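You operate a simulated robot arm through the tools that you are given. There is no shell and no other tool. Be economical: measure what you need, move in short steps, check, and stop when the job is done.

The job below is to be done with a simulated robot arm. You get a single attempt, and the scene is never put back.

Task
Clear the key case off the bubble level and level the counter.
Fine: the case goes in the CASES drawer, shut it; share the turning between both wheels, opposite ways, till the bubble is between the lines. Where these are worked on the way, their far stop is far enough and under half their travel is too little: cases drawer.
Where things are to end (x, y in the base frame): key case within 0.06 m of [0.58, 0.33].

The check looks at the end state, three seconds after you hand in, the way a careful person would. Anything else that was tipped, shoved, dropped, spilled or broken makes it a failure.

Robot
A 7-joint arm with a two-finger parallel gripper on a trunk, on a base that drives. Base frame: it is fixed to the floor where the robot stands at the start and does not move with it; the origin is under the middle of the robot, x ahead of it, y to its left, z up. Units: m, rad, N and s.
With the tool pointing down near the work surface it reaches from about 0.12 to 0.64 m from the robot's upright axis, wherever it stands. Its first joint turns from -2.897 to 2.897 rad. Places, roughly: cases drawer [0.7, 0.3, 0.5]; grey levelling wheel [-0.3, 1, 0.8]; inside of the cases drawer [0.7, 0.3, 0.4]; orange levelling wheel [0, 0.7, 0.8]. Payload 3.91 kg.
The tool frame sits at the grasp point between the pads (the TCP): z along the fingers, y along the line on which they close. The tips reach 0.03 m beyond it. The gripper opens to 0.11 m. The fingers are 0.02 m wide and 0.01 m thick; the gripper's body (0.048 by 0.112 m) begins 0.055 m behind the TCP.
Orientation is told as [roll, pitch, yaw] about the base's x, y, z axes, in that order, counted from this pose: with the fingers straight down and closing along the base's y, the tool's x points along the base's -x, its y along +y and its z along -z.

Tools
- The arm moves only by the tool apply_moves. Its argument "series" is a list of rows, each a list of 7 numbers: the opening, from 0 (shut) to 1 (fully open), then the shift along the base's x, y, z in m, then the turn, a rotation vector about the base's x, y, z in rad. In form: [[claw, dx, dy, dz, rx, ry, rz], ...]. A call has 1 to 12 rows; each row shifts and turns the commanded pose from where the row before left it. A row lasts 0.2 s, in which the tool goes at most 0.05 m and 0.15 rad; a call with a longer step from one row to the next is refused whole, and so is a gripper value outside its range. A pose out of reach is approached as far as the arm can. The call stops where the force on the tool passes 40 N (or 10 N more than at its start, if that is more) or the arm is blocked; 0.2 s more then pass. Each finger travels about 0.153 m/s and halts on what it meets, pressing with about 22 N; the grip force reading is that of the motor and also rises with nothing between the fingers. The clock runs only during rows and for 0.2 s after the last one: add rows that do not move to give the fingers time. It gives the time, the measured TCP pose, the force on the tool (base axes), the opening and the grip force at its end, in the units of the frame above (readings bear some noise), with the torque about the TCP (base axes, N m) and any sound that the robot's microphone picked up, and new pictures: "show" is both (left out), scene, wrist or none.
- Cameras (640 x 400 px; columns grow to the right, rows downward): "scene" is now at [-0.0498, 0.174, 1.5673]; the picture's right is [0.74, -0.67, 0.00], its down [-0.63, -0.69, -0.36] and it looks along [0.24, 0.27, -0.93] (base axes); focal length 279 px, centre (320, 200). "wrist" rides on the gripper at [0.077, 0.007, -0.114] in the tool frame; the picture's right is [-0.09, 1.00, 0.00], its down [-0.80, -0.07, -0.59] and it looks along [-0.59, -0.05, 0.80] (tool axes); focal length 270 px, centre (320, 200). There is no depth. A picture from a camera that has moved, and an enlarged one, comes with that camera's place and axes in the base frame and with its lens. The place of the scene camera against the robot may be out by one fixed shift of up to 0.025 m in any direction.
- move_column(by): slides the trunk up (or, below 0, down) by that many m; the arm and the scene camera ride with it, the base frame stays. It gives what a move gives, with no picture.
- roll_base(legs): drives the robot by 1 to 6 legs, each [ahead, turn to the left] in m and rad, along the robot's own axes; the way and the turn of a leg run together, so that a leg with both is an arc; at most 1.5 m and 3.142 rad a leg. The arm and the cameras ride along, it lands a little off, and it stops where it bumps. It gives what a move gives, and a new picture of the scene camera.
- turn_head(pan, tilt): turns the head with the scene camera to pan (to the left, within 2.705 rad either way) and tilt (down, from -0.506 to 1.204), counted from straight ahead of the robot. It gives what a move gives, and a new picture of the scene camera.
- enlarge(camera, box): a new picture of the part [left, top, right, bottom] of that camera's present view, enlarged. No time passes.
- close_job(): hands the job in; it is judged then, once.

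Work in short steps. Places have to be worked out from the pictures, the camera data and where the tool is seen: move nearer, look again, correct. Check each grasp and each placing, and mend what went wrong. You have 120 turns and 260 pictures in all, those below and enlarged ones among them. Open the gripper and draw the arm clear of the work before you hand the job in, unless the task says otherwise; then end with one line.

The tools are called after "Call:" as a command line: name --pt "numbers of a row" for each row, then --argument value for the rest, lists and objects as JSON in quotes. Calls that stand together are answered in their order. apply_moves: Moves the arm, as the interface text tells. Its arguments: {"type":"object","properties":{"series":{"type":"array"},"show":{"type":"string","enum":["both","scene","wrist","none"]}},"required":["series"]} The other tools are called the same way: move_column (by) slides the trunk up or down; roll_base (legs) drives the base; turn_head (pan, tilt) turns the head that bears the scene camera; enlarge (camera, box) takes an enlarged picture of a part of a camera's view; close_job () hands the job in.

At the start:

```text
time_s: 0.0
eef_pos: [0.011, 0.4119, 1.1475]
tool_rot: [0.0, 0.001, 0.0]
force: [-0.1, -0.6, 0.3]
moment: [0.03, 0.02, 0.02]
grip_width: 0.1097
grip_force: 0.2
trunk travel left (down, up): [-0.575, 0.035]
robot x, y, heading: [0.0011, -0.0007, -0.0]
head pan, tilt: [0.831, 1.201]
```

scene: 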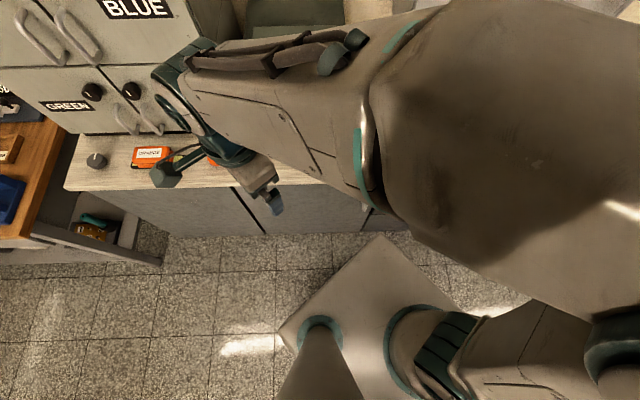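
wrist: 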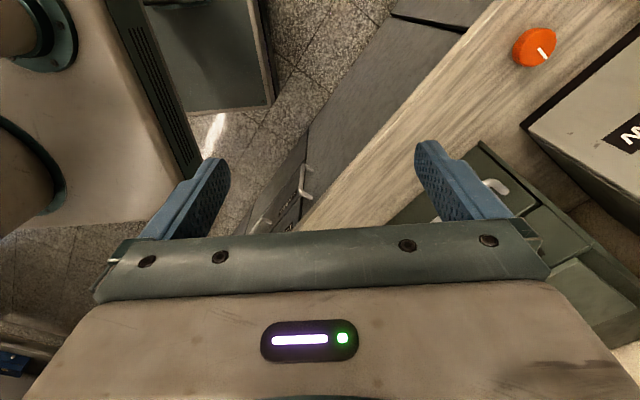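

The arm blocks much of the scene view. I'll pan the head to look around, first toward the counter and then toward the drawer.

Call:
turn_head --pan 1.6 --tilt 0.8

Call:
turn_head --pan 0.4 --tilt 0.8

```text
time_s: 1.1
eef_pos: [0.0108, 0.4129, 1.1479]
tool_rot: [-0.001, -0.001, 0.0]
force: [0.4, -0.8, 0.0]
moment: [0.01, 0.01, -0.04]
grip_width: 0.1103
grip_force: 0.0
trunk travel left (down, up): [-0.575, 0.035]
robot x, y, heading: [0.0006, 0.0008, -0.001]
head pan, tilt: [1.6, 0.799]
camera scene: at [-0.0899, 0.2134, 1.595], right [1.0, 0.03, 0.0], down [0.02, -0.72, -0.7], along [-0.02, 0.7, -0.72], focal length 279 px, centre (320, 200)
```

scene: 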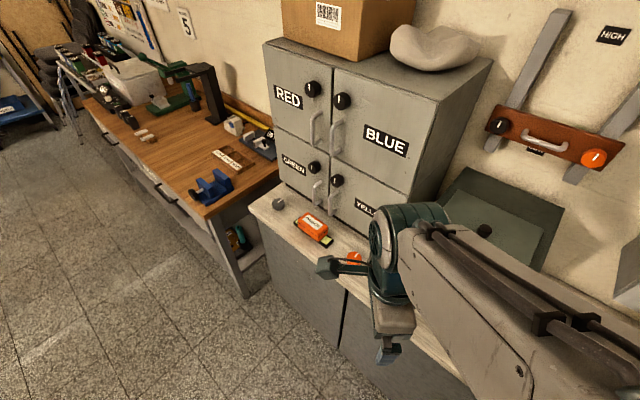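

```text
time_s: 2.5
eef_pos: [0.0109, 0.4114, 1.1487]
tool_rot: [0.0, -0.001, 0.002]
force: [0.4, -0.1, -0.1]
moment: [0.0, -0.01, -0.03]
grip_width: 0.1099
grip_force: 0.1
trunk travel left (down, up): [-0.575, 0.035]
robot x, y, heading: [-0.0023, -0.0025, 0.002]
head pan, tilt: [0.4, 0.799]
camera scene: at [-0.0133, 0.1642, 1.595], right [0.39, -0.92, 0.0], down [-0.66, -0.28, -0.7], along [0.64, 0.27, -0.72], focal length 279 px, centre (320, 200)
```

scene: 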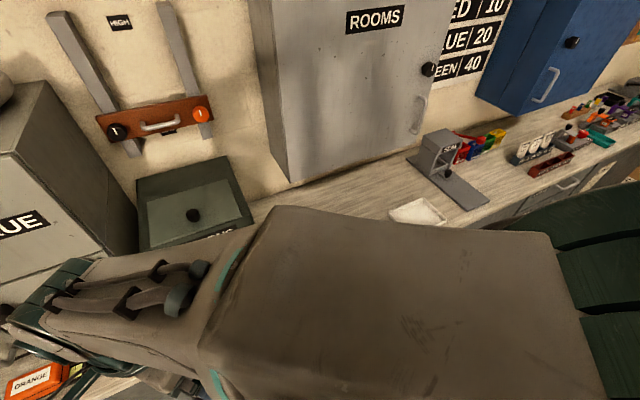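

Now I'll look low toward the drawer fronts.

Call:
turn_head --pan 0.2 --tilt 1.2

Call:
turn_head --pan 1.5 --tilt 0.9

Call:
enlarge --camera "scene" --box '[220, 150, 420, 275]'

Call:
enlarge --camera "wrist" --box '[220, 0, 540, 260]'

```text
time_s: 3.4
eef_pos: [0.0109, 0.4105, 1.1474]
tool_rot: [-0.001, 0.001, -0.001]
force: [0.0, 0.5, -0.5]
moment: [-0.01, -0.01, 0.0]
grip_width: 0.11
grip_force: 0.1
trunk travel left (down, up): [-0.575, 0.035]
robot x, y, heading: [0.0002, 0.0012, -0.0]
head pan, tilt: [0.201, 1.201]
camera scene: at [-0.0327, 0.1439, 1.5673], right [0.2, -0.98, 0.0], down [-0.91, -0.19, -0.36], along [0.36, 0.07, -0.93], focal length 279 px, centre (320, 200)
```

scene: 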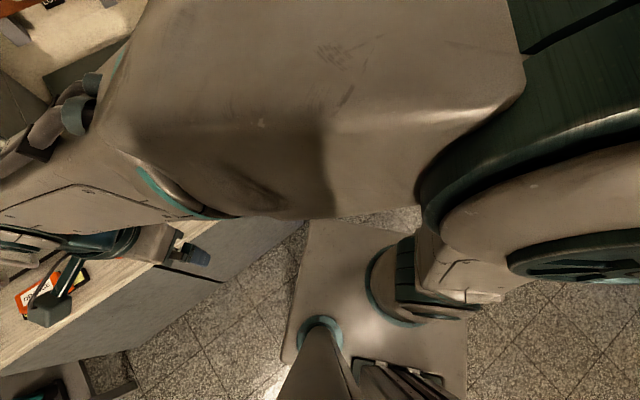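

```text
time_s: 4.8
eef_pos: [0.0107, 0.4123, 1.1486]
tool_rot: [0.001, -0.001, 0.0]
force: [-1.2, -0.6, 0.5]
moment: [-0.01, -0.01, 0.0]
grip_width: 0.1099
grip_force: 0.0
trunk travel left (down, up): [-0.575, 0.035]
robot x, y, heading: [0.0019, -0.0003, 0.002]
head pan, tilt: [1.499, 0.901]
camera scene: at [-0.0821, 0.208, 1.5871], right [1.0, -0.07, 0.0], down [-0.06, -0.78, -0.62], along [0.04, 0.62, -0.78], focal length 279 px, centre (320, 200)
```

scene: 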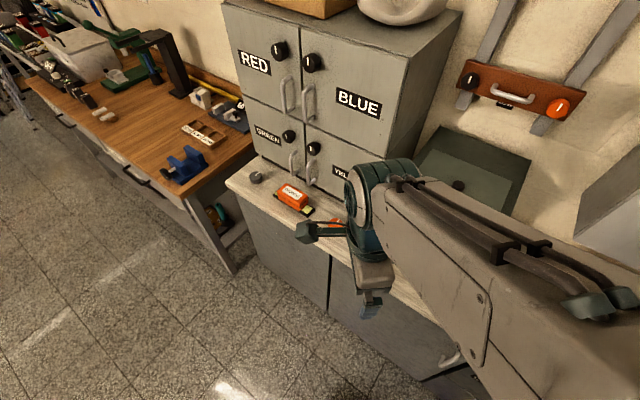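

```text
3.20 times, centred on (320, 212) of scene
camera zoom: at [-0.0821, 0.208, 1.5871], right [1.0, -0.07, 0.0], down [-0.06, -0.78, -0.62], along [0.04, 0.62, -0.78], focal length 892 px, centre (320, 160)
```

zoom: 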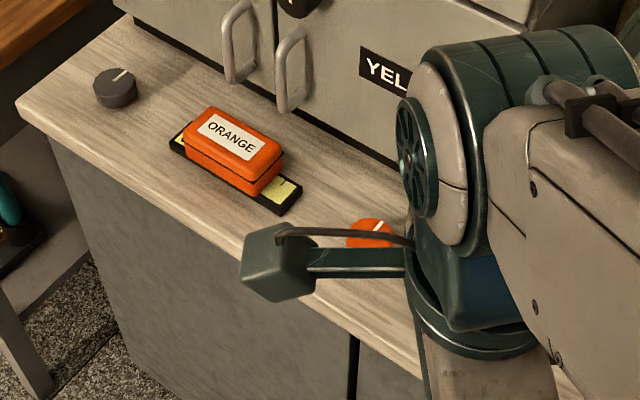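

```text
1.54 times, centred on (380, 130) of wrist
camera zoom: at [-0.0649, 0.4188, 1.2632], right [0.09, 1.0, 0.0], down [0.8, -0.07, 0.59], along [0.59, -0.05, -0.8], focal length 416 px, centre (228, 308)
```

zoom: 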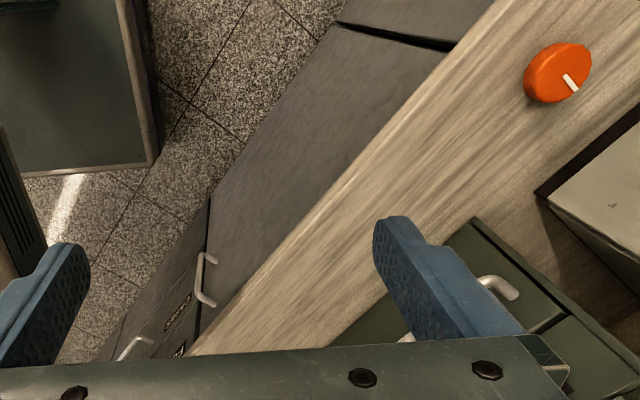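

The case sits on the level between the wheels and the drawers are along the same counter, to the right. I'll move the wrist over and yaw it 45° so it can look at the drawer fronts.

Call:
apply_moves --pt "1 0.02 -0.035 -0.01 0 0 0.1" --pt "1 0.02 -0.035 -0.01 0 0 0.1" --pt "1 0.02 -0.035 -0.01 0 0 0.1" --pt "1 0.02 -0.035 -0.01 0 0 0.1" --pt "1 0.02 -0.035 -0.01 0 0 0.1" --pt "1 0.02 -0.035 -0.01 0 0 0.1" --pt "1 0.02 -0.035 -0.01 0 0 0.1" --pt "1 0.01 -0.01 -0.01 0 0 0.085"

```text
time_s: 6.7
eef_pos: [0.1776, 0.1916, 1.0973]
tool_rot: [0.0, 0.002, 0.789]
force: [-0.1, 0.2, -0.1]
moment: [-0.02, 0.01, 0.01]
grip_width: 0.11
grip_force: 0.1
out of reach, approached as far as the arm can: row 6, 7, 8
trunk travel left (down, up): [-0.575, 0.035]
robot x, y, heading: [0.0019, -0.0023, -0.001]
head pan, tilt: [1.499, 0.901]
camera scene: at [-0.0818, 0.2083, 1.5871], right [1.0, -0.07, 0.0], down [-0.06, -0.78, -0.62], along [0.04, 0.62, -0.78], focal length 279 px, centre (320, 200)
camera wrist: at [0.12, 0.1421, 1.2119], right [-0.64, 0.77, 0.0], down [0.62, 0.52, 0.59], along [0.45, 0.38, -0.8], focal length 270 px, centre (320, 200)
```

scene: 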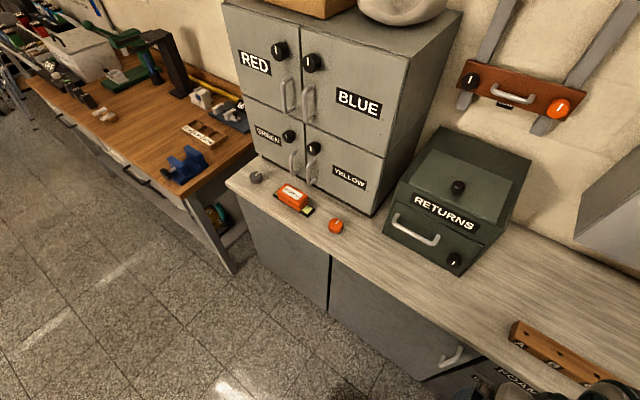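
wrist: 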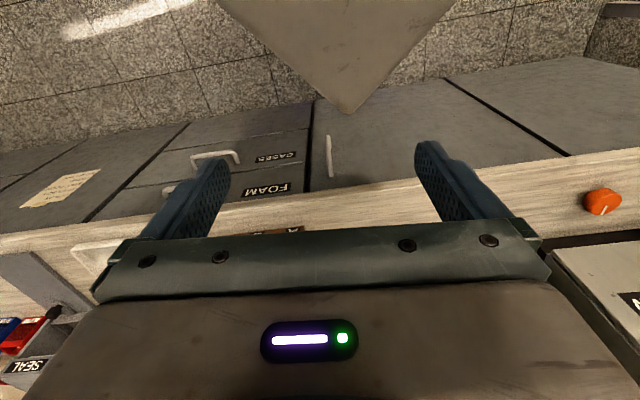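

The CASES drawer lies below FOAM, with a horizontal bar handle. I'll turn the head for a better look at the drawers.

Call:
turn_head --pan 0.7 --tilt 1.0

Call:
enlarge --camera "wrist" --box '[60, 60, 380, 260]'

```text
time_s: 7.8
eef_pos: [0.1781, 0.1916, 1.0967]
tool_rot: [0.0, -0.001, 0.785]
force: [-0.9, -0.1, 0.2]
moment: [0.02, -0.02, 0.0]
grip_width: 0.1097
grip_force: 0.1
trunk travel left (down, up): [-0.575, 0.035]
robot x, y, heading: [0.0029, 0.0018, -0.0]
head pan, tilt: [0.7, 1.0]
camera scene: at [-0.0343, 0.1775, 1.5799], right [0.64, -0.76, 0.0], down [-0.64, -0.54, -0.54], along [0.41, 0.35, -0.84], focal length 279 px, centre (320, 200)
```

scene: 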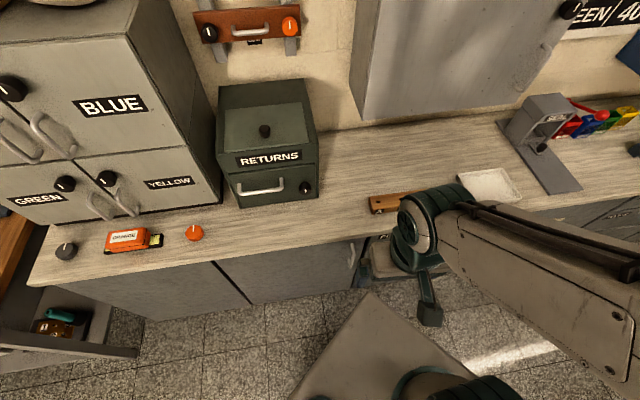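

```text
2.00 times, centred on (220, 160) of wrist
camera zoom: at [0.1194, 0.1422, 1.212], right [-0.64, 0.77, 0.0], down [0.62, 0.52, 0.59], along [0.46, 0.38, -0.8], focal length 541 px, centre (520, 280)
```

zoom: 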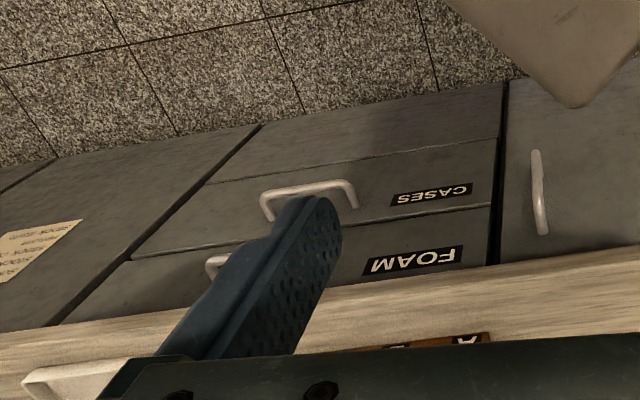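

Counter normal is about 50° (0.646, 0.763), with the front edge about 0.487 along it. The CASES handle is near (0.55, 0.14, 0.57). I'll turn the base to face the counter and back off 0.15 m so there's room for the drawer.

Call:
roll_base --legs '[[0, 0.87], [-0.15, 0]]'

Call:
turn_head --pan -0.5 --tilt 0.9

```text
time_s: 11.4
eef_pos: [-0.1274, 0.1447, 1.0981]
tool_rot: [0.0, 0.001, 1.658]
force: [-0.4, -1.5, -0.3]
moment: [-0.04, -0.02, 0.01]
grip_width: 0.11
grip_force: 0.0
trunk travel left (down, up): [-0.575, 0.035]
robot x, y, heading: [-0.0958, -0.1106, 0.873]
head pan, tilt: [0.7, 1.0]
camera scene: at [-0.2711, -0.0242, 1.5799], right [1.0, 0.0, 0.0], down [0.0, -0.84, -0.54], along [0.0, 0.54, -0.84], focal length 279 px, centre (320, 200)
```

scene: 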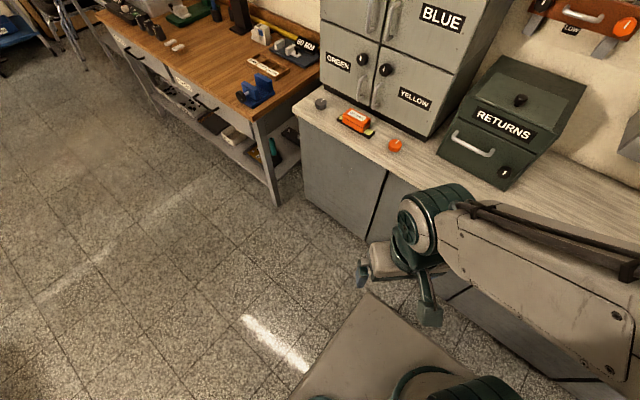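

```text
time_s: 12.8
eef_pos: [-0.128, 0.146, 1.0973]
tool_rot: [-0.001, -0.002, 1.658]
force: [0.0, -0.8, -0.1]
moment: [0.02, -0.01, 0.02]
grip_width: 0.11
grip_force: 0.0
trunk travel left (down, up): [-0.575, 0.035]
robot x, y, heading: [-0.0972, -0.1126, 0.871]
head pan, tilt: [-0.499, 0.901]
camera scene: at [-0.2, -0.0654, 1.5871], right [0.37, -0.93, 0.0], down [-0.73, -0.29, -0.62], along [0.58, 0.23, -0.78], focal length 279 px, centre (320, 200)
```

scene: 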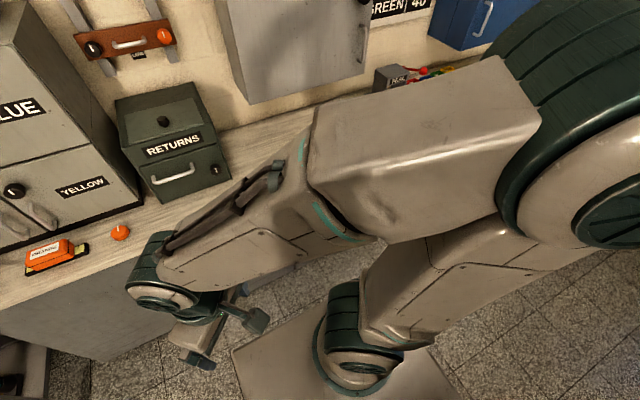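

The base is placed. Next I'll swing the tool to the right, in front of the drawer, still high, while yawing so the fingers will close across the handle bar.

Call:
apply_moves --pt "1 0.042 -0.01 0 0 0 0.065" --pt "1 0.042 -0.01 0 0 0 0.065" --pt "1 0.042 -0.015 0 0 0 0.065" --pt "1 0.042 -0.017 0 0 0 0.065" --pt "1 0.042 -0.017 0 0 0 0.065" --pt "1 0.042 -0.017 0 0 0 0.065" --pt "1 0.042 -0.017 -0.01 0 0 0.065" --pt "1 0.042 -0.02 -0.01 0 0 0.065" --pt "1 0.042 -0.02 -0.01 0 0 0.065" --pt "1 0.042 -0.02 -0.01 0 0 0.065" --pt "1 0.042 -0.02 -0.01 0 0 0.065" --pt "1 0.042 -0.02 -0.01 0 0 0.065"

```text
time_s: 15.4
eef_pos: [0.3786, -0.0379, 1.055]
tool_rot: [-0.001, 0.0, 2.438]
force: [-0.2, -0.8, 0.9]
moment: [0.01, 0.01, 0.01]
grip_width: 0.1101
grip_force: 0.1
out of reach, approached as far as the arm can: row 1, 2, 3
trunk travel left (down, up): [-0.575, 0.035]
robot x, y, heading: [-0.0929, -0.1139, 0.873]
head pan, tilt: [-0.499, 0.901]
camera scene: at [-0.1984, -0.0662, 1.5873], right [0.36, -0.93, 0.0], down [-0.73, -0.29, -0.62], along [0.58, 0.23, -0.78], focal length 279 px, centre (320, 200)
camera wrist: at [0.4334, -0.093, 1.1696], right [-0.71, -0.7, 0.0], down [-0.57, 0.57, 0.59], along [-0.42, 0.42, -0.8], focal length 270 px, centre (320, 200)
```

scene: 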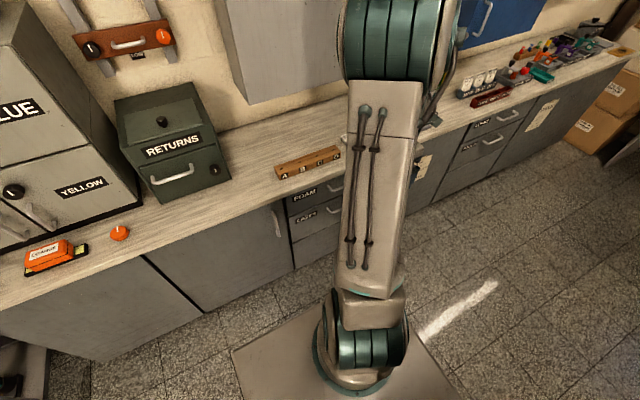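
wrist: 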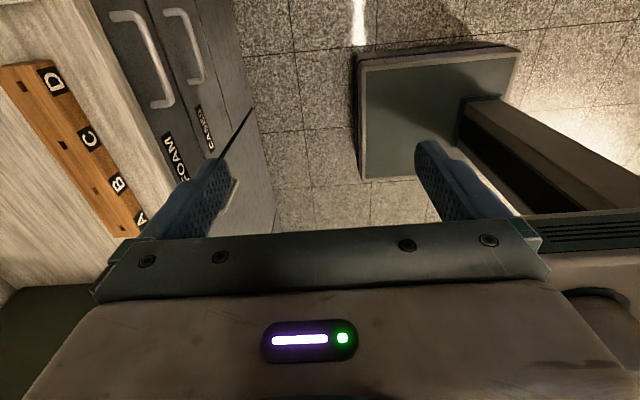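

The wrist camera sees both handles from above. I'll lower the trunk so I view the CASES handle from lower down and get its height.

Call:
move_column --by -0.3

Call:
apply_moves --pt "1 0 0 0 0 0 0"

```text
time_s: 18.4
eef_pos: [0.3773, -0.0371, 0.7558]
tool_rot: [0.001, 0.0, 2.435]
force: [0.9, 0.3, -0.4]
moment: [0.0, -0.03, -0.01]
grip_width: 0.1101
grip_force: 0.2
trunk travel left (down, up): [-0.275, 0.335]
robot x, y, heading: [-0.094, -0.1145, 0.875]
head pan, tilt: [-0.499, 0.901]
```

```text
time_s: 18.8
eef_pos: [0.3769, -0.0377, 0.7551]
tool_rot: [0.0, -0.001, 2.437]
force: [0.5, -0.2, 0.1]
moment: [0.01, 0.01, 0.01]
grip_width: 0.1099
grip_force: 0.1
trunk travel left (down, up): [-0.275, 0.335]
robot x, y, heading: [-0.0975, -0.1148, 0.873]
head pan, tilt: [-0.499, 0.901]
camera scene: at [-0.1998, -0.0655, 1.2872], right [0.37, -0.93, 0.0], down [-0.73, -0.29, -0.62], along [0.58, 0.23, -0.78], focal length 279 px, centre (320, 200)
camera wrist: at [0.4317, -0.0921, 0.8703], right [-0.71, -0.7, 0.0], down [-0.56, 0.57, 0.59], along [-0.42, 0.42, -0.8], focal length 270 px, centre (320, 200)
```

scene: 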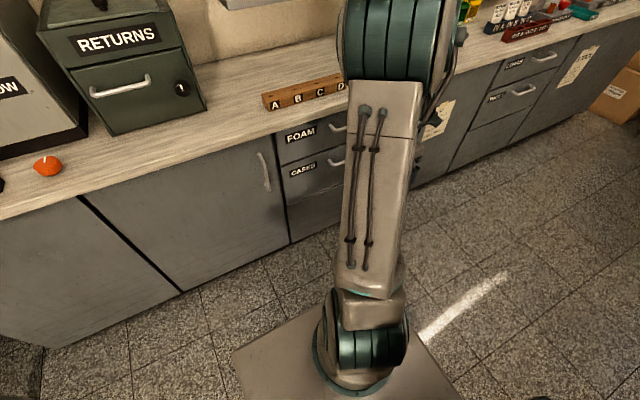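
wrist: 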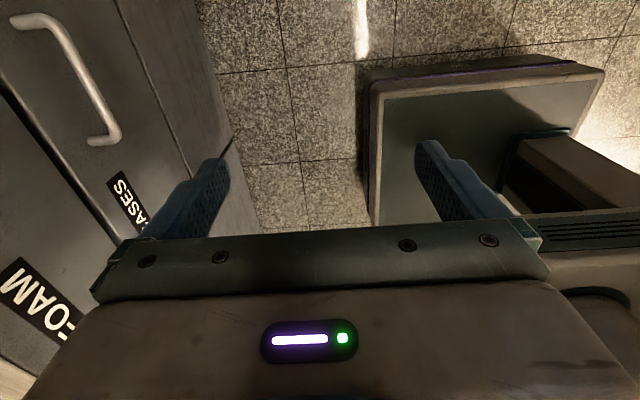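

Two wrist views intersect with the handle bar at about n=0.474, s=0.343, z=0.552. That is (0.57, 0.14), with a standoff of about 35 mm. I'll tip the tool toward horizontal, facing the drawer, as I come down to handle height.

Call:
apply_moves --pt "0.7 0.011 0.008 -0.018 0.104 -0.088 0" --pt "0.7 0.011 0.008 -0.018 0.104 -0.088 0" --pt "0.7 0.011 0.008 -0.018 0.104 -0.088 0" --pt "0.7 0.011 0.008 -0.018 0.104 -0.088 0" --pt "0.7 0.011 0.008 -0.018 0.104 -0.088 0" --pt "0.7 0.011 0.008 -0.018 0.104 -0.088 0" --pt "0.7 0.011 0.008 -0.018 0.104 -0.088 0" --pt "0.7 0.011 0.008 -0.018 0.104 -0.088 0" --pt "0.7 0.011 0.008 -0.018 0.104 -0.088 0" --pt "0.7 0.011 0.008 -0.018 0.104 -0.088 0" --pt "0.7 0.0 0.0 -0.015 0.104 -0.088 0"

```text
time_s: 21.2
eef_pos: [0.4873, 0.0424, 0.5691]
tool_rot: [-1.454, -0.004, 2.436]
force: [0.0, 0.3, 0.5]
moment: [-0.02, 0.02, -0.01]
grip_width: 0.0769
grip_force: 0.0
out of reach, approached as far as the arm can: row 11
trunk travel left (down, up): [-0.275, 0.335]
robot x, y, heading: [-0.0951, -0.111, 0.871]
head pan, tilt: [-0.499, 0.901]
camera scene: at [-0.1998, -0.0657, 1.2873], right [0.37, -0.93, 0.0], down [-0.73, -0.29, -0.62], along [0.58, 0.23, -0.78], focal length 279 px, centre (320, 200)
camera wrist: at [0.4724, -0.095, 0.5749], right [-0.15, -0.03, -0.99], down [-0.99, 0.08, 0.14], along [0.07, 1.0, -0.04], focal length 270 px, centre (320, 200)
```

scene: 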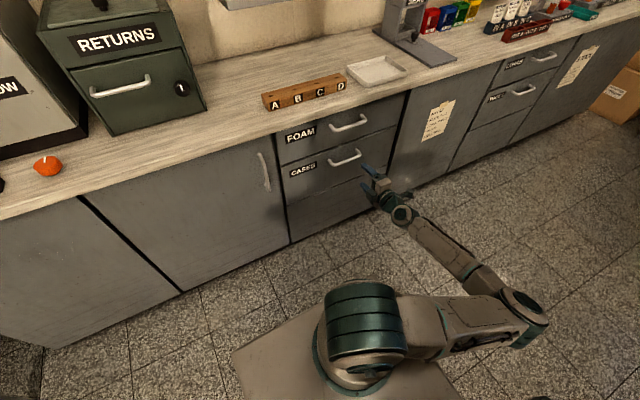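
wrist: 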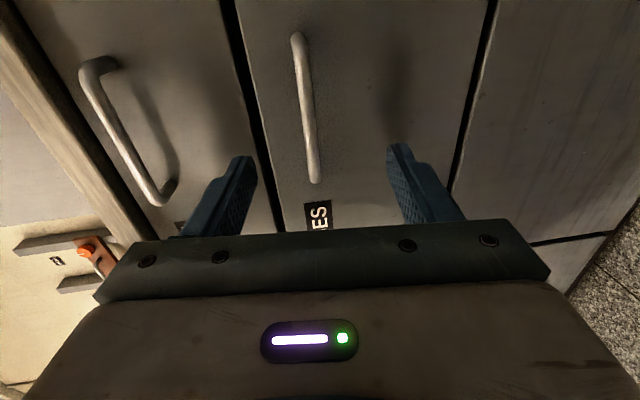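

The handle lies between the fingers. I'll advance 0.118 m along the normal and close.

Call:
apply_moves --pt "0.7 0.026 0.03 -0.001 0 0 0" --pt "0.7 0.026 0.03 -0.001 0 0 0" --pt "0.7 0.024 0.03 -0.001 0 0 0" --pt "0.3 0 0 0 0 0 0" --pt "0 0 0 0 0 0 0" --pt "0 0 0 0 0 0 0"

```text
time_s: 22.1
eef_pos: [0.5606, 0.1316, 0.5661]
tool_rot: [-1.503, 0.002, 2.438]
force: [-0.9, 0.0, 1.0]
moment: [0.02, 0.0, 0.0]
grip_width: 0.0331
grip_force: 0.0
trunk travel left (down, up): [-0.275, 0.335]
robot x, y, heading: [-0.0943, -0.1154, 0.87]
head pan, tilt: [-0.499, 0.901]
stopped in row 4: the force on the tool passed its limit at 149 N (the readings are from after the stop); the commanded pose is now the measured one
camera scene: at [-0.1989, -0.0655, 1.2871], right [0.36, -0.93, 0.0], down [-0.73, -0.29, -0.62], along [0.58, 0.23, -0.78], focal length 279 px, centre (320, 200)
camera wrist: at [0.5468, -0.0049, 0.5675], right [-0.11, 0.0, -0.99], down [-0.99, 0.07, 0.11], along [0.07, 1.0, 0.0], focal length 270 px, centre (320, 200)
```

scene: 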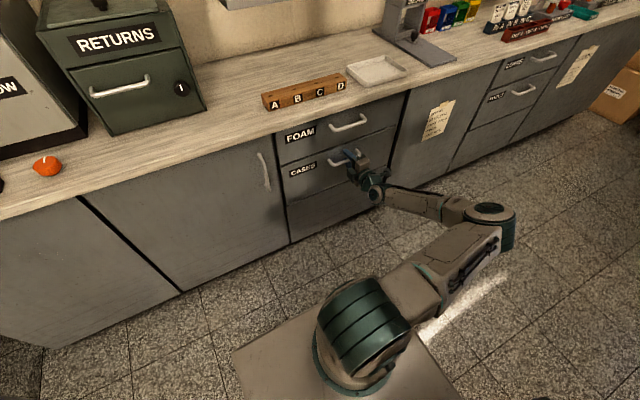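
wrist: 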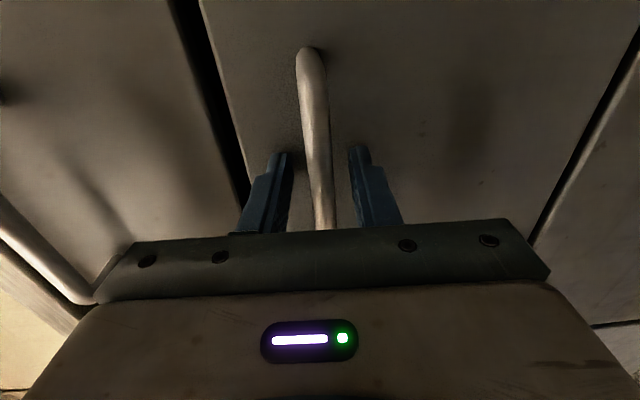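

The tips bumped the drawer front. I'll back off 8 mm and close on the bar.

Call:
apply_moves --pt "0.3 -0.005 -0.006 0 0 0 0" --pt "0.1 0 0 0 0 0 0" --pt "0 0 0 0 0 0 0" --pt "0 0 0 0 0 0 0" --show "wrist"

```text
time_s: 23.1
eef_pos: [0.5548, 0.1269, 0.5646]
tool_rot: [-1.501, 0.0, 2.441]
force: [-3.2, 0.4, -12.4]
moment: [-0.02, 0.07, -0.29]
grip_width: 0.0118
grip_force: 45.1
trunk travel left (down, up): [-0.275, 0.335]
robot x, y, heading: [-0.0936, -0.1123, 0.874]
head pan, tilt: [-0.499, 0.901]
camera wrist: at [0.5415, -0.0103, 0.5669], right [-0.11, 0.0, -0.99], down [-0.99, 0.07, 0.11], along [0.07, 1.0, 0.0], focal length 270 px, centre (320, 200)
```

wrist: 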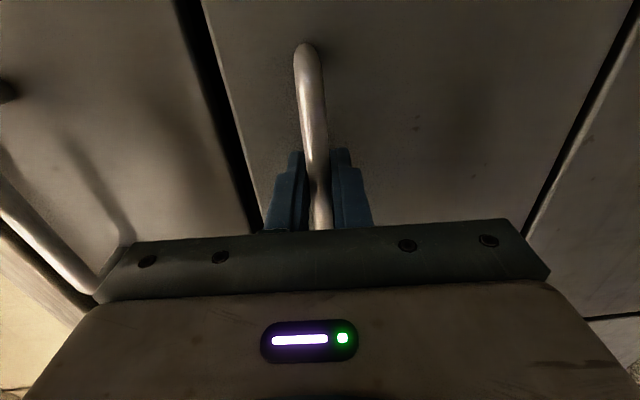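

The bar is gripped at 12 mm. Now I'll pull along the normal.

Call:
apply_moves --pt "0 -0.013 -0.015 -0.003 0 0 0" --pt "0 -0.016 -0.019 0 0 0 0" --pt "0 -0.016 -0.019 0 0 0 0" --pt "0 -0.016 -0.019 0 0 0 0" --pt "0 -0.016 -0.019 0 0 0 0" --pt "0 -0.016 -0.019 0 0 0 0"

```text
time_s: 24.5
eef_pos: [0.4621, 0.0163, 0.5647]
tool_rot: [-1.509, 0.002, 2.442]
force: [-8.1, 6.4, 9.4]
moment: [0.11, 0.08, -1.09]
grip_width: 0.0117
grip_force: 45.2
trunk travel left (down, up): [-0.275, 0.335]
robot x, y, heading: [-0.0956, -0.1096, 0.875]
head pan, tilt: [-0.499, 0.901]
camera scene: at [-0.201, -0.0655, 1.2872], right [0.37, -0.93, 0.0], down [-0.73, -0.29, -0.62], along [0.58, 0.23, -0.78], focal length 279 px, centre (320, 200)
camera wrist: at [0.4482, -0.1203, 0.5661], right [-0.11, 0.01, -0.99], down [-0.99, 0.06, 0.11], along [0.07, 1.0, 0.0], focal length 270 px, centre (320, 200)
```

scene: 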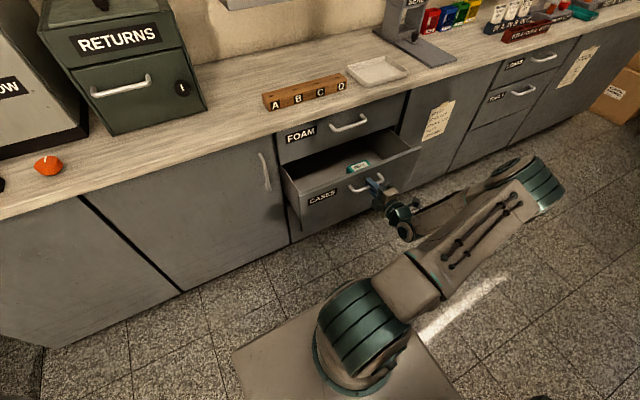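
wrist: 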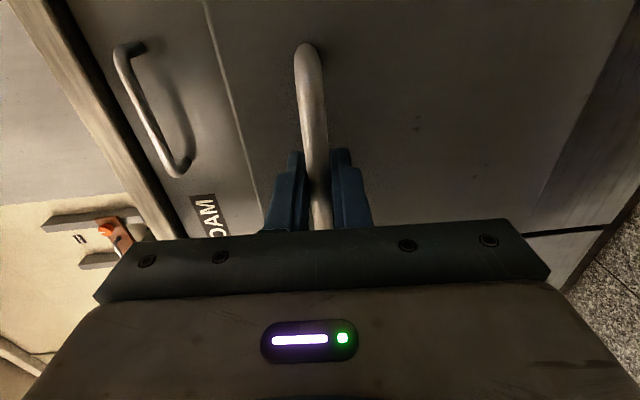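

The drawer is opening cleanly, and a green item is already inside it. I'll keep pulling toward the far stop.

Call:
apply_moves --pt "0 -0.016 -0.019 0 0 0 0" --pt "0 -0.016 -0.019 0 0 0 0" --pt "0 -0.016 -0.019 0 0 0 0" --pt "0 -0.016 -0.019 0 0 0 0" --pt "0 -0.016 -0.019 0 0 0 0" --pt "0 -0.016 -0.019 0 0 0 0"

```text
time_s: 25.9
eef_pos: [0.3771, -0.0907, 0.5653]
tool_rot: [-1.515, 0.005, 2.441]
force: [3.8, 4.6, -2.5]
moment: [0.35, 0.28, -0.32]
grip_width: 0.0116
grip_force: 44.8
trunk travel left (down, up): [-0.275, 0.335]
robot x, y, heading: [-0.0939, -0.1112, 0.878]
head pan, tilt: [-0.499, 0.901]
stopped in row 6: the force on the tool passed its limit at 76 N (the readings are from after the stop); the commanded pose is now the measured one
camera scene: at [-0.1993, -0.0651, 1.2867], right [0.37, -0.93, 0.0], down [-0.73, -0.29, -0.62], along [0.58, 0.23, -0.78], focal length 279 px, centre (320, 200)
camera wrist: at [0.3632, -0.2275, 0.5662], right [-0.1, 0.01, -1.0], down [-0.99, 0.07, 0.1], along [0.07, 1.0, 0.0], focal length 270 px, centre (320, 200)
```

scene: 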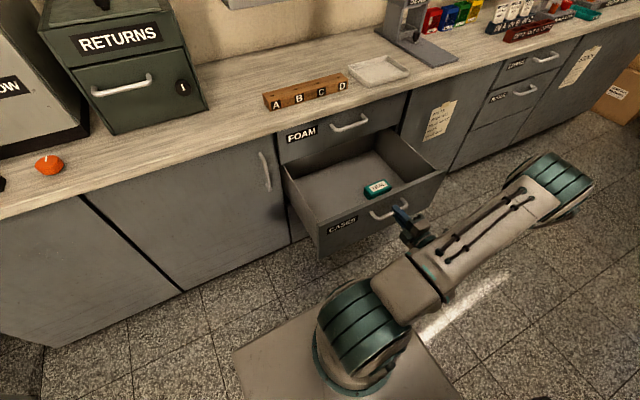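
wrist: 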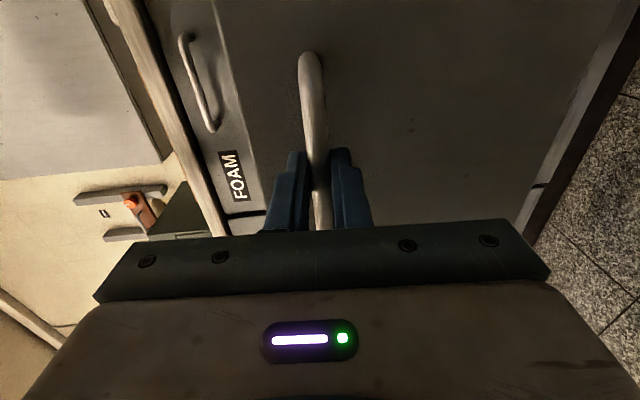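

The drawer is at its stop after 0.28 m of travel. I'll release, back away, and raise.

Call:
apply_moves --pt "0.4 0 0 0 0 0 0" --pt "0.5 0 0 0 0 0 0" --pt "0.5 -0.013 -0.015 0 0 0 0" --pt "0.5 -0.013 -0.015 0 0 0 0" --pt "0.5 -0.013 -0.015 0 0 0 0" --pt "0.5 0.0 0.0 0.04 0 0 0" --pt "0.5 0.0 0.0 0.04 0 0 0" --pt "0.5 0.0 0.0 0.04 0 0 0" --pt "0.5 0.0 0.0 0.04 0 0 0"

```text
time_s: 27.9
eef_pos: [0.3375, -0.1357, 0.7267]
tool_rot: [-1.514, 0.006, 2.442]
force: [0.3, 0.5, 0.5]
moment: [0.02, 0.01, 0.02]
grip_width: 0.0551
grip_force: 0.1
trunk travel left (down, up): [-0.275, 0.335]
robot x, y, heading: [-0.0977, -0.1124, 0.875]
head pan, tilt: [-0.499, 0.901]
camera scene: at [-0.1996, -0.0656, 1.2871], right [0.37, -0.93, 0.0], down [-0.73, -0.29, -0.62], along [0.58, 0.23, -0.78], focal length 279 px, centre (320, 200)
camera wrist: at [0.3239, -0.2728, 0.7273], right [-0.1, 0.01, -1.0], down [-0.99, 0.06, 0.1], along [0.07, 1.0, 0.0], focal length 270 px, centre (320, 200)
```

scene: 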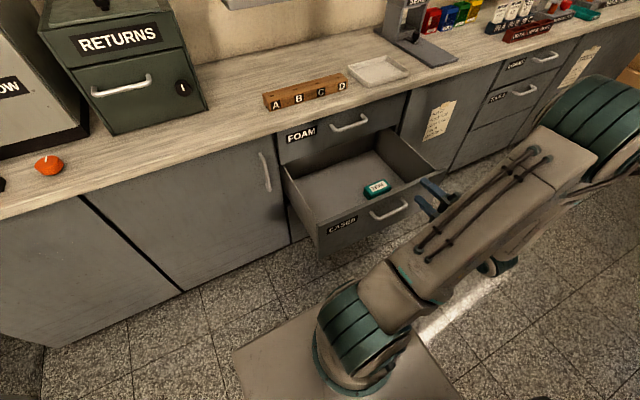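
wrist: 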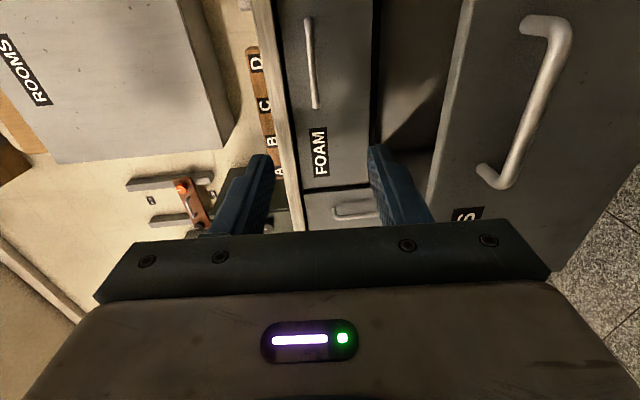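

The drawer stands open with room to the left of the green item. I'll raise the trunk and bring the tool back to pointing down before driving to the case.

Call:
move_column --by 0.3

Call:
apply_moves --pt "1 0 0.01 0 -0.104 0.088 0" --pt "1 0 0.01 0 -0.104 0.088 0" --pt "1 0 0.01 0 -0.104 0.088 0" --pt "1 -0.02 0.02 0 -0.104 0.088 0" --pt "1 -0.02 0.02 0 -0.104 0.088 0" --pt "1 -0.02 0.02 0 -0.104 0.088 0" --pt "1 -0.02 0.02 0 -0.104 0.088 0" --pt "1 -0.02 0.02 0 -0.104 0.088 0" --pt "1 -0.02 0.02 0 -0.104 0.088 0" --pt "1 -0.02 0.02 0 -0.104 0.088 0" --pt "1 -0.02 0.02 0 -0.1 0.085 0" --show "none"

```text
time_s: 30.9
eef_pos: [0.3381, -0.136, 1.0267]
tool_rot: [-1.517, 0.008, 2.442]
force: [-0.5, -0.6, -0.2]
moment: [0.04, 0.03, -0.05]
grip_width: 0.0551
grip_force: 0.1
trunk travel left (down, up): [-0.575, 0.035]
robot x, y, heading: [-0.0943, -0.1117, 0.872]
head pan, tilt: [-0.499, 0.901]
```

```text
time_s: 33.5
eef_pos: [0.23, -0.0226, 1.026]
tool_rot: [-0.057, -0.021, 2.233]
force: [0.3, -0.8, 0.7]
moment: [0.03, 0.0, 0.0]
grip_width: 0.1102
grip_force: 0.0
out of reach, approached as far as the arm can: row 6, 7, 8, 10, 11
trunk travel left (down, up): [-0.575, 0.035]
robot x, y, heading: [-0.0977, -0.1142, 0.872]
head pan, tilt: [-0.499, 0.901]
stopped in row 11: the arm was blocked; the commanded pose is now the measured one
```

The tool is nearly vertical again. I'll check the arm's shape and surroundings before driving.

Call:
turn_head --pan 0.4 --tilt 0.7

Call:
turn_head --pan -0.6 --tilt 0.9

```text
time_s: 34.7
eef_pos: [0.2294, -0.0225, 1.0252]
tool_rot: [-0.057, -0.022, 2.235]
force: [0.3, 0.2, -0.6]
moment: [0.01, 0.0, -0.04]
grip_width: 0.1101
grip_force: 0.1
trunk travel left (down, up): [-0.575, 0.035]
robot x, y, heading: [-0.0886, -0.1103, 0.872]
head pan, tilt: [0.4, 0.7]
camera scene: at [-0.245, -0.0115, 1.6033], right [0.96, -0.29, 0.0], down [-0.19, -0.62, -0.76], along [0.22, 0.73, -0.64], focal length 279 px, centre (320, 200)
```

scene: 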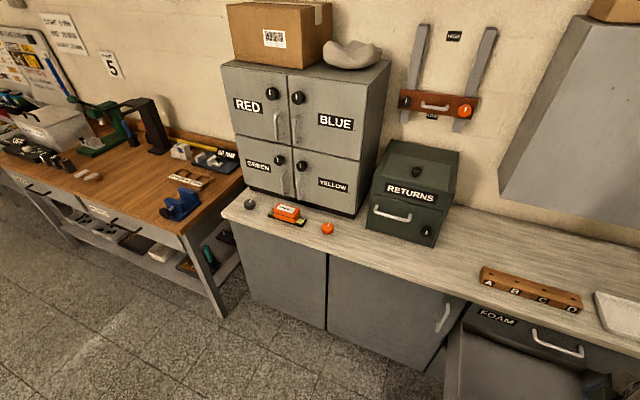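

```text
time_s: 35.9
eef_pos: [0.2302, -0.0213, 1.0253]
tool_rot: [-0.058, -0.021, 2.234]
force: [-0.2, -0.2, 1.0]
moment: [0.0, 0.01, -0.03]
grip_width: 0.1101
grip_force: 0.1
trunk travel left (down, up): [-0.575, 0.035]
robot x, y, heading: [-0.0929, -0.1147, 0.876]
head pan, tilt: [-0.6, 0.901]
camera scene: at [-0.1972, -0.0722, 1.5871], right [0.27, -0.96, 0.0], down [-0.75, -0.21, -0.62], along [0.6, 0.17, -0.78], focal length 279 px, centre (320, 200)
```

scene: 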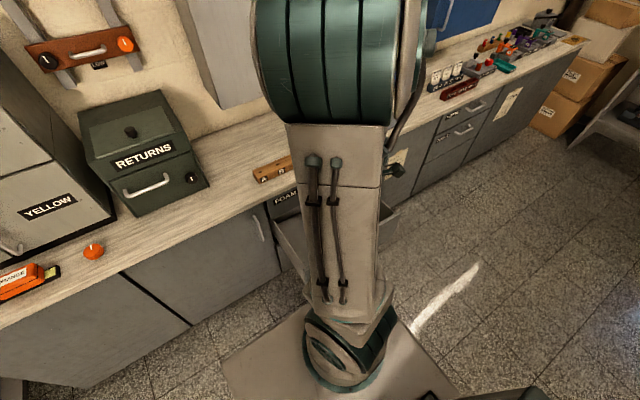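

The arm is compact with a raised elbow and there is room. I'll drive to stand in front of the case and wheels.

Call:
roll_base --legs '[[0, 1.28], [0.54, 0], [0, -1.28]]'

Call:
turn_head --pan 0.0 --tilt 0.9

```text
time_s: 45.4
eef_pos: [-0.0705, 0.4338, 1.0257]
tool_rot: [-0.057, -0.021, 2.258]
force: [-0.1, -0.8, -0.4]
moment: [0.02, 0.0, 0.0]
grip_width: 0.1099
grip_force: 0.0
trunk travel left (down, up): [-0.575, 0.035]
robot x, y, heading: [-0.3904, 0.3314, 0.903]
head pan, tilt: [-0.6, 0.901]
camera scene: at [-0.4964, 0.3733, 1.5871], right [0.29, -0.96, 0.0], down [-0.75, -0.23, -0.62], along [0.59, 0.18, -0.78], focal length 279 px, centre (320, 200)
```

scene: 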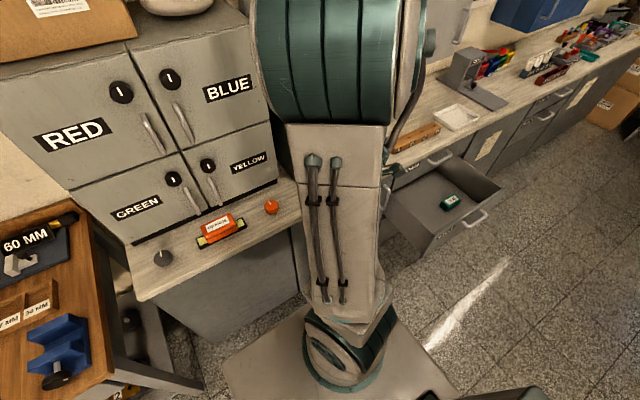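

```text
time_s: 46.4
eef_pos: [-0.0702, 0.433, 1.0252]
tool_rot: [-0.056, -0.022, 2.258]
force: [-0.2, 0.0, 0.6]
moment: [-0.03, 0.0, 0.0]
grip_width: 0.1103
grip_force: 0.1
trunk travel left (down, up): [-0.575, 0.035]
robot x, y, heading: [-0.3907, 0.3369, 0.897]
head pan, tilt: [0.0, 0.901]
camera scene: at [-0.5216, 0.4102, 1.5871], right [0.78, -0.62, 0.0], down [-0.49, -0.61, -0.62], along [0.39, 0.49, -0.78], focal length 279 px, centre (320, 200)
```

scene: 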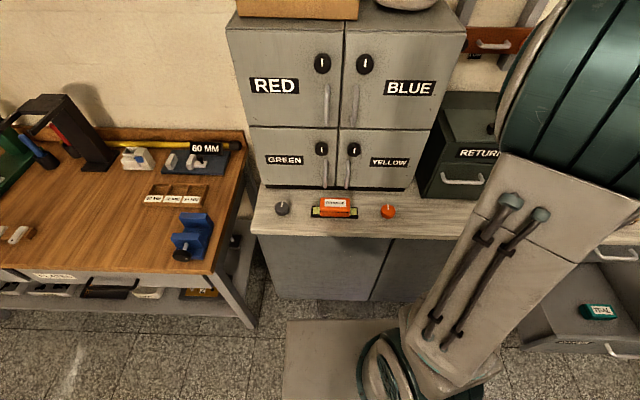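

The case is near (-0.125, 0.832), lengthwise along the counter. I'll move the tool above it, stopping a bit short, and square the yaw.

Call:
apply_moves --pt "0.8 -0.006 0.04 0 0.0065 0.0023 0.0205" --pt "0.8 -0.006 0.04 0 0.0065 0.0023 0.0205" --pt "0.8 -0.006 0.04 0 0.0065 0.0023 0.0205" --pt "0.8 -0.006 0.04 0 0.0065 0.0023 0.0205" --pt "0.8 -0.006 0.04 0 0.0065 0.0023 0.0205" --pt "0.8 -0.006 0.04 0 0.0065 0.0023 0.0205" --pt "0.8 -0.006 0.04 0 0.0065 0.0023 0.0205" --pt "0.8 -0.006 0.04 0 0.0065 0.0023 0.0205" --pt "0.8 -0.006 0.04 0 0.0065 0.0023 0.0205"

```text
time_s: 48.4
eef_pos: [-0.1256, 0.7941, 1.0232]
tool_rot: [-0.082, -0.078, 2.445]
force: [0.2, 0.7, 0.2]
moment: [0.0, -0.01, 0.01]
grip_width: 0.0884
grip_force: 0.1
trunk travel left (down, up): [-0.575, 0.035]
robot x, y, heading: [-0.3907, 0.3334, 0.903]
head pan, tilt: [0.0, 0.901]
camera scene: at [-0.5221, 0.4112, 1.587], right [0.78, -0.62, 0.0], down [-0.49, -0.61, -0.62], along [0.39, 0.49, -0.78], focal length 279 px, centre (320, 200)
camera wrist: at [-0.0695, 0.727, 1.1313], right [-0.71, -0.7, -0.07], down [-0.56, 0.5, 0.66], along [-0.42, 0.51, -0.75], focal length 270 px, centre (320, 200)
```

scene: 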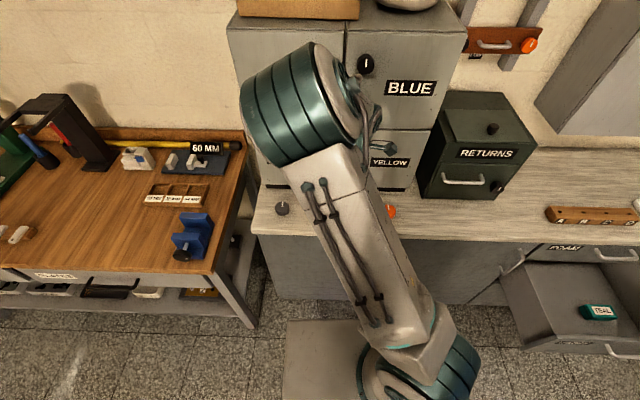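
wrist: 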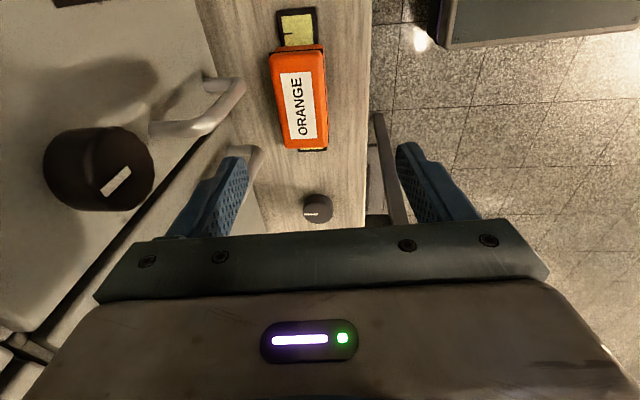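

I'll fix the residual tilt, move over the case and descend part way.

Call:
apply_moves --pt "0.8 0.002 0.014 -0.02 -0.038 -0.002 0" --pt "0.8 0.002 0.014 -0.02 -0.038 -0.002 0" --pt "0.8 0.002 0.014 -0.02 -0.038 -0.002 0" --pt "0.8 0 0 0 0 0 0" --show "wrist"

```text
time_s: 49.1
eef_pos: [-0.1219, 0.8278, 0.9698]
tool_rot: [0.002, -0.005, 2.437]
force: [-6.2, -4.7, 1.5]
moment: [0.37, -0.5, -0.05]
grip_width: 0.0879
grip_force: 0.1
trunk travel left (down, up): [-0.575, 0.035]
robot x, y, heading: [-0.3903, 0.3328, 0.9]
head pan, tilt: [0.0, 0.901]
stopped in row 3: the force on the tool passed its limit at 51 N (the readings are from after the stop); the commanded pose is now the measured one
camera wrist: at [-0.0652, 0.773, 1.085], right [-0.71, -0.7, 0.0], down [-0.56, 0.57, 0.6], along [-0.42, 0.43, -0.8], focal length 270 px, centre (320, 200)
```

wrist: 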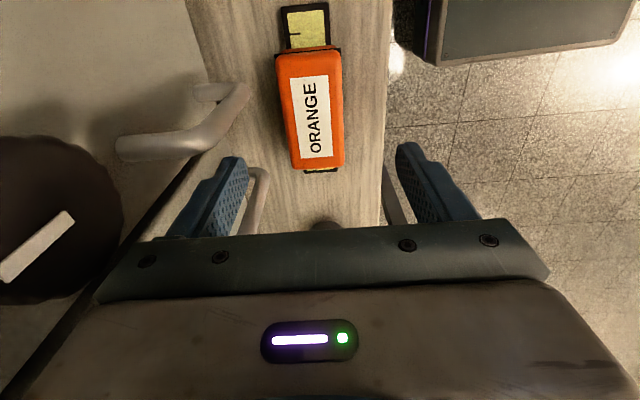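

The hand touched a door knob or handle. The handles stick out to n≈0.607 right above the case. I'll back off and lean the hand about 10° toward the robot. Then I'll approach slightly short of centre (n≈0.545), so the hand clears the handles and the far finger clears the case.

Call:
apply_moves --pt "0.95 -0.018 -0.021 0 0 0 0" --pt "0.95 -0.017 -0.021 0 0.046 -0.039 0" --pt "0.95 0 0 0 0.046 -0.039 0" --pt "0.95 -0.004 0.003 0 0.046 -0.039 0" --pt "0.95 0.014 0.017 0 0 0 0" --pt "0.95 0.014 0.017 0 0 0 0" --pt "0.95 0 0 0 0 0 0"

Call:
enlarge --camera "scene" --box '[200, 20, 440, 240]'

```text
time_s: 50.8
eef_pos: [-0.1311, 0.822, 0.9705]
tool_rot: [-0.178, -0.007, 2.436]
force: [0.2, -0.3, 0.4]
moment: [-0.04, 0.02, 0.01]
grip_width: 0.1046
grip_force: 0.1
trunk travel left (down, up): [-0.575, 0.035]
robot x, y, heading: [-0.3948, 0.3324, 0.901]
head pan, tilt: [0.0, 0.901]
camera scene: at [-0.5219, 0.4103, 1.5871], right [0.78, -0.62, 0.0], down [-0.49, -0.61, -0.62], along [0.39, 0.49, -0.78], focal length 279 px, centre (320, 200)
camera wrist: at [-0.0879, 0.7511, 1.0818], right [-0.7, -0.69, -0.18], down [-0.63, 0.49, 0.6], along [-0.33, 0.54, -0.78], focal length 270 px, centre (320, 200)
```

scene: 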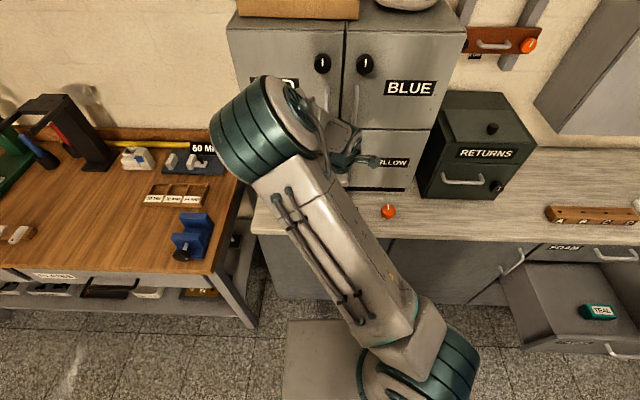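
wrist: 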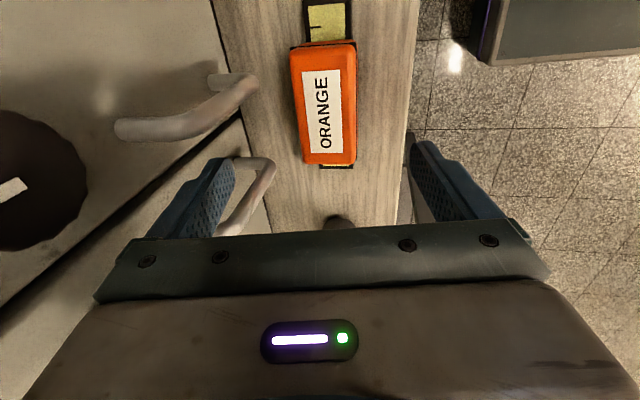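

```text
1.82 times, centred on (320, 130) of scene
camera zoom: at [-0.5219, 0.4103, 1.5871], right [0.78, -0.62, 0.0], down [-0.49, -0.61, -0.62], along [0.39, 0.49, -0.78], focal length 507 px, centre (320, 327)
```

zoom: 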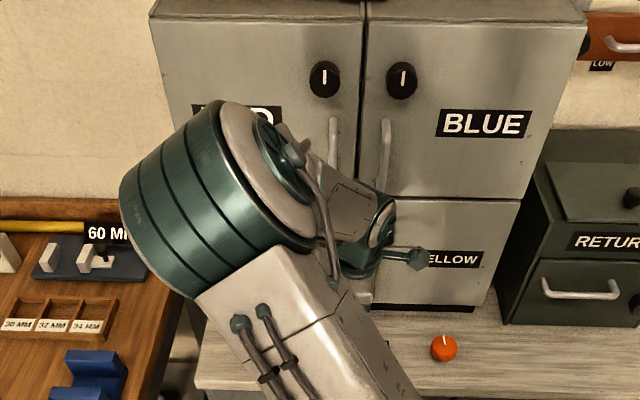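

The hand is centred between the two handles and leans clear of them. The case centre is at n≈0.567 and spans 0.541–0.592. I'll go straight down.

Call:
apply_moves --pt "0.97 0 0 -0.03 0 0 0" --pt "0.97 0 0 -0.03 0 0 0" --pt "0.97 0 0 -0.03 0 0 0" --pt "0.97 0 0 -0.02 0 0 0" --pt "0.97 0 0 0 0 0 0" --show "wrist"

```text
time_s: 52.0
eef_pos: [-0.1306, 0.8242, 0.8584]
tool_rot: [-0.181, -0.006, 2.436]
force: [0.3, -0.7, -0.5]
moment: [0.01, -0.01, 0.03]
grip_width: 0.1068
grip_force: 0.1
trunk travel left (down, up): [-0.575, 0.035]
robot x, y, heading: [-0.3935, 0.3352, 0.899]
head pan, tilt: [0.0, 0.901]
camera wrist: at [-0.0874, 0.7528, 0.9703], right [-0.7, -0.69, -0.18], down [-0.63, 0.49, 0.6], along [-0.33, 0.54, -0.78], focal length 270 px, centre (320, 200)
```

wrist: 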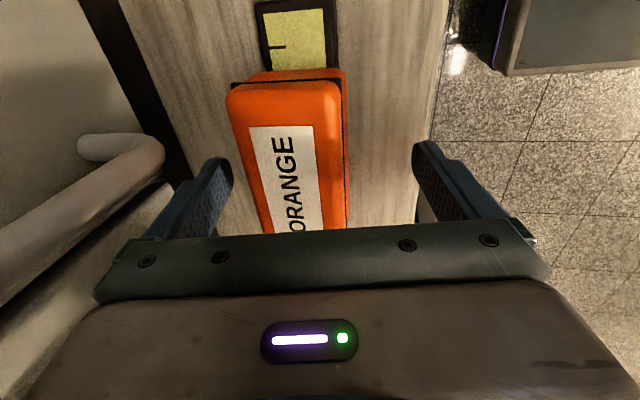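

The case sits between the fingers with its top at z≈0.855. I'll go 18 mm lower and then close.

Call:
apply_moves --pt "0.97 0 0 -0.009 0 0 0" --pt "0.97 0 0 -0.009 0 0 0" --pt "0.6 0 0 0 0 0 0" --pt "0.4 0 0 0 0 0 0" --pt "0.2 0 0 0 0 0 0" --pt "0.2 0 0 0 0 0 0" --show "wrist"

```text
time_s: 53.4
eef_pos: [-0.1305, 0.8246, 0.8422]
tool_rot: [-0.183, -0.005, 2.437]
force: [0.9, 0.2, 5.4]
moment: [-0.03, 0.01, 0.0]
grip_width: 0.0516
grip_force: 22.0
trunk travel left (down, up): [-0.575, 0.035]
robot x, y, heading: [-0.3957, 0.3329, 0.9]
head pan, tilt: [0.0, 0.901]
camera wrist: at [-0.0873, 0.7533, 0.9533], right [-0.7, -0.69, -0.18], down [-0.63, 0.49, 0.6], along [-0.33, 0.54, -0.78], focal length 270 px, centre (320, 200)
```

wrist: 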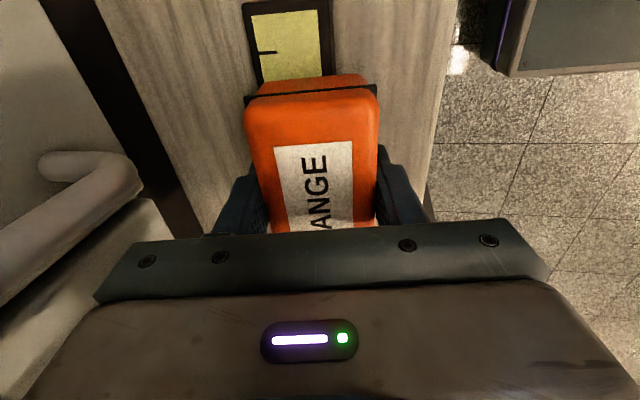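

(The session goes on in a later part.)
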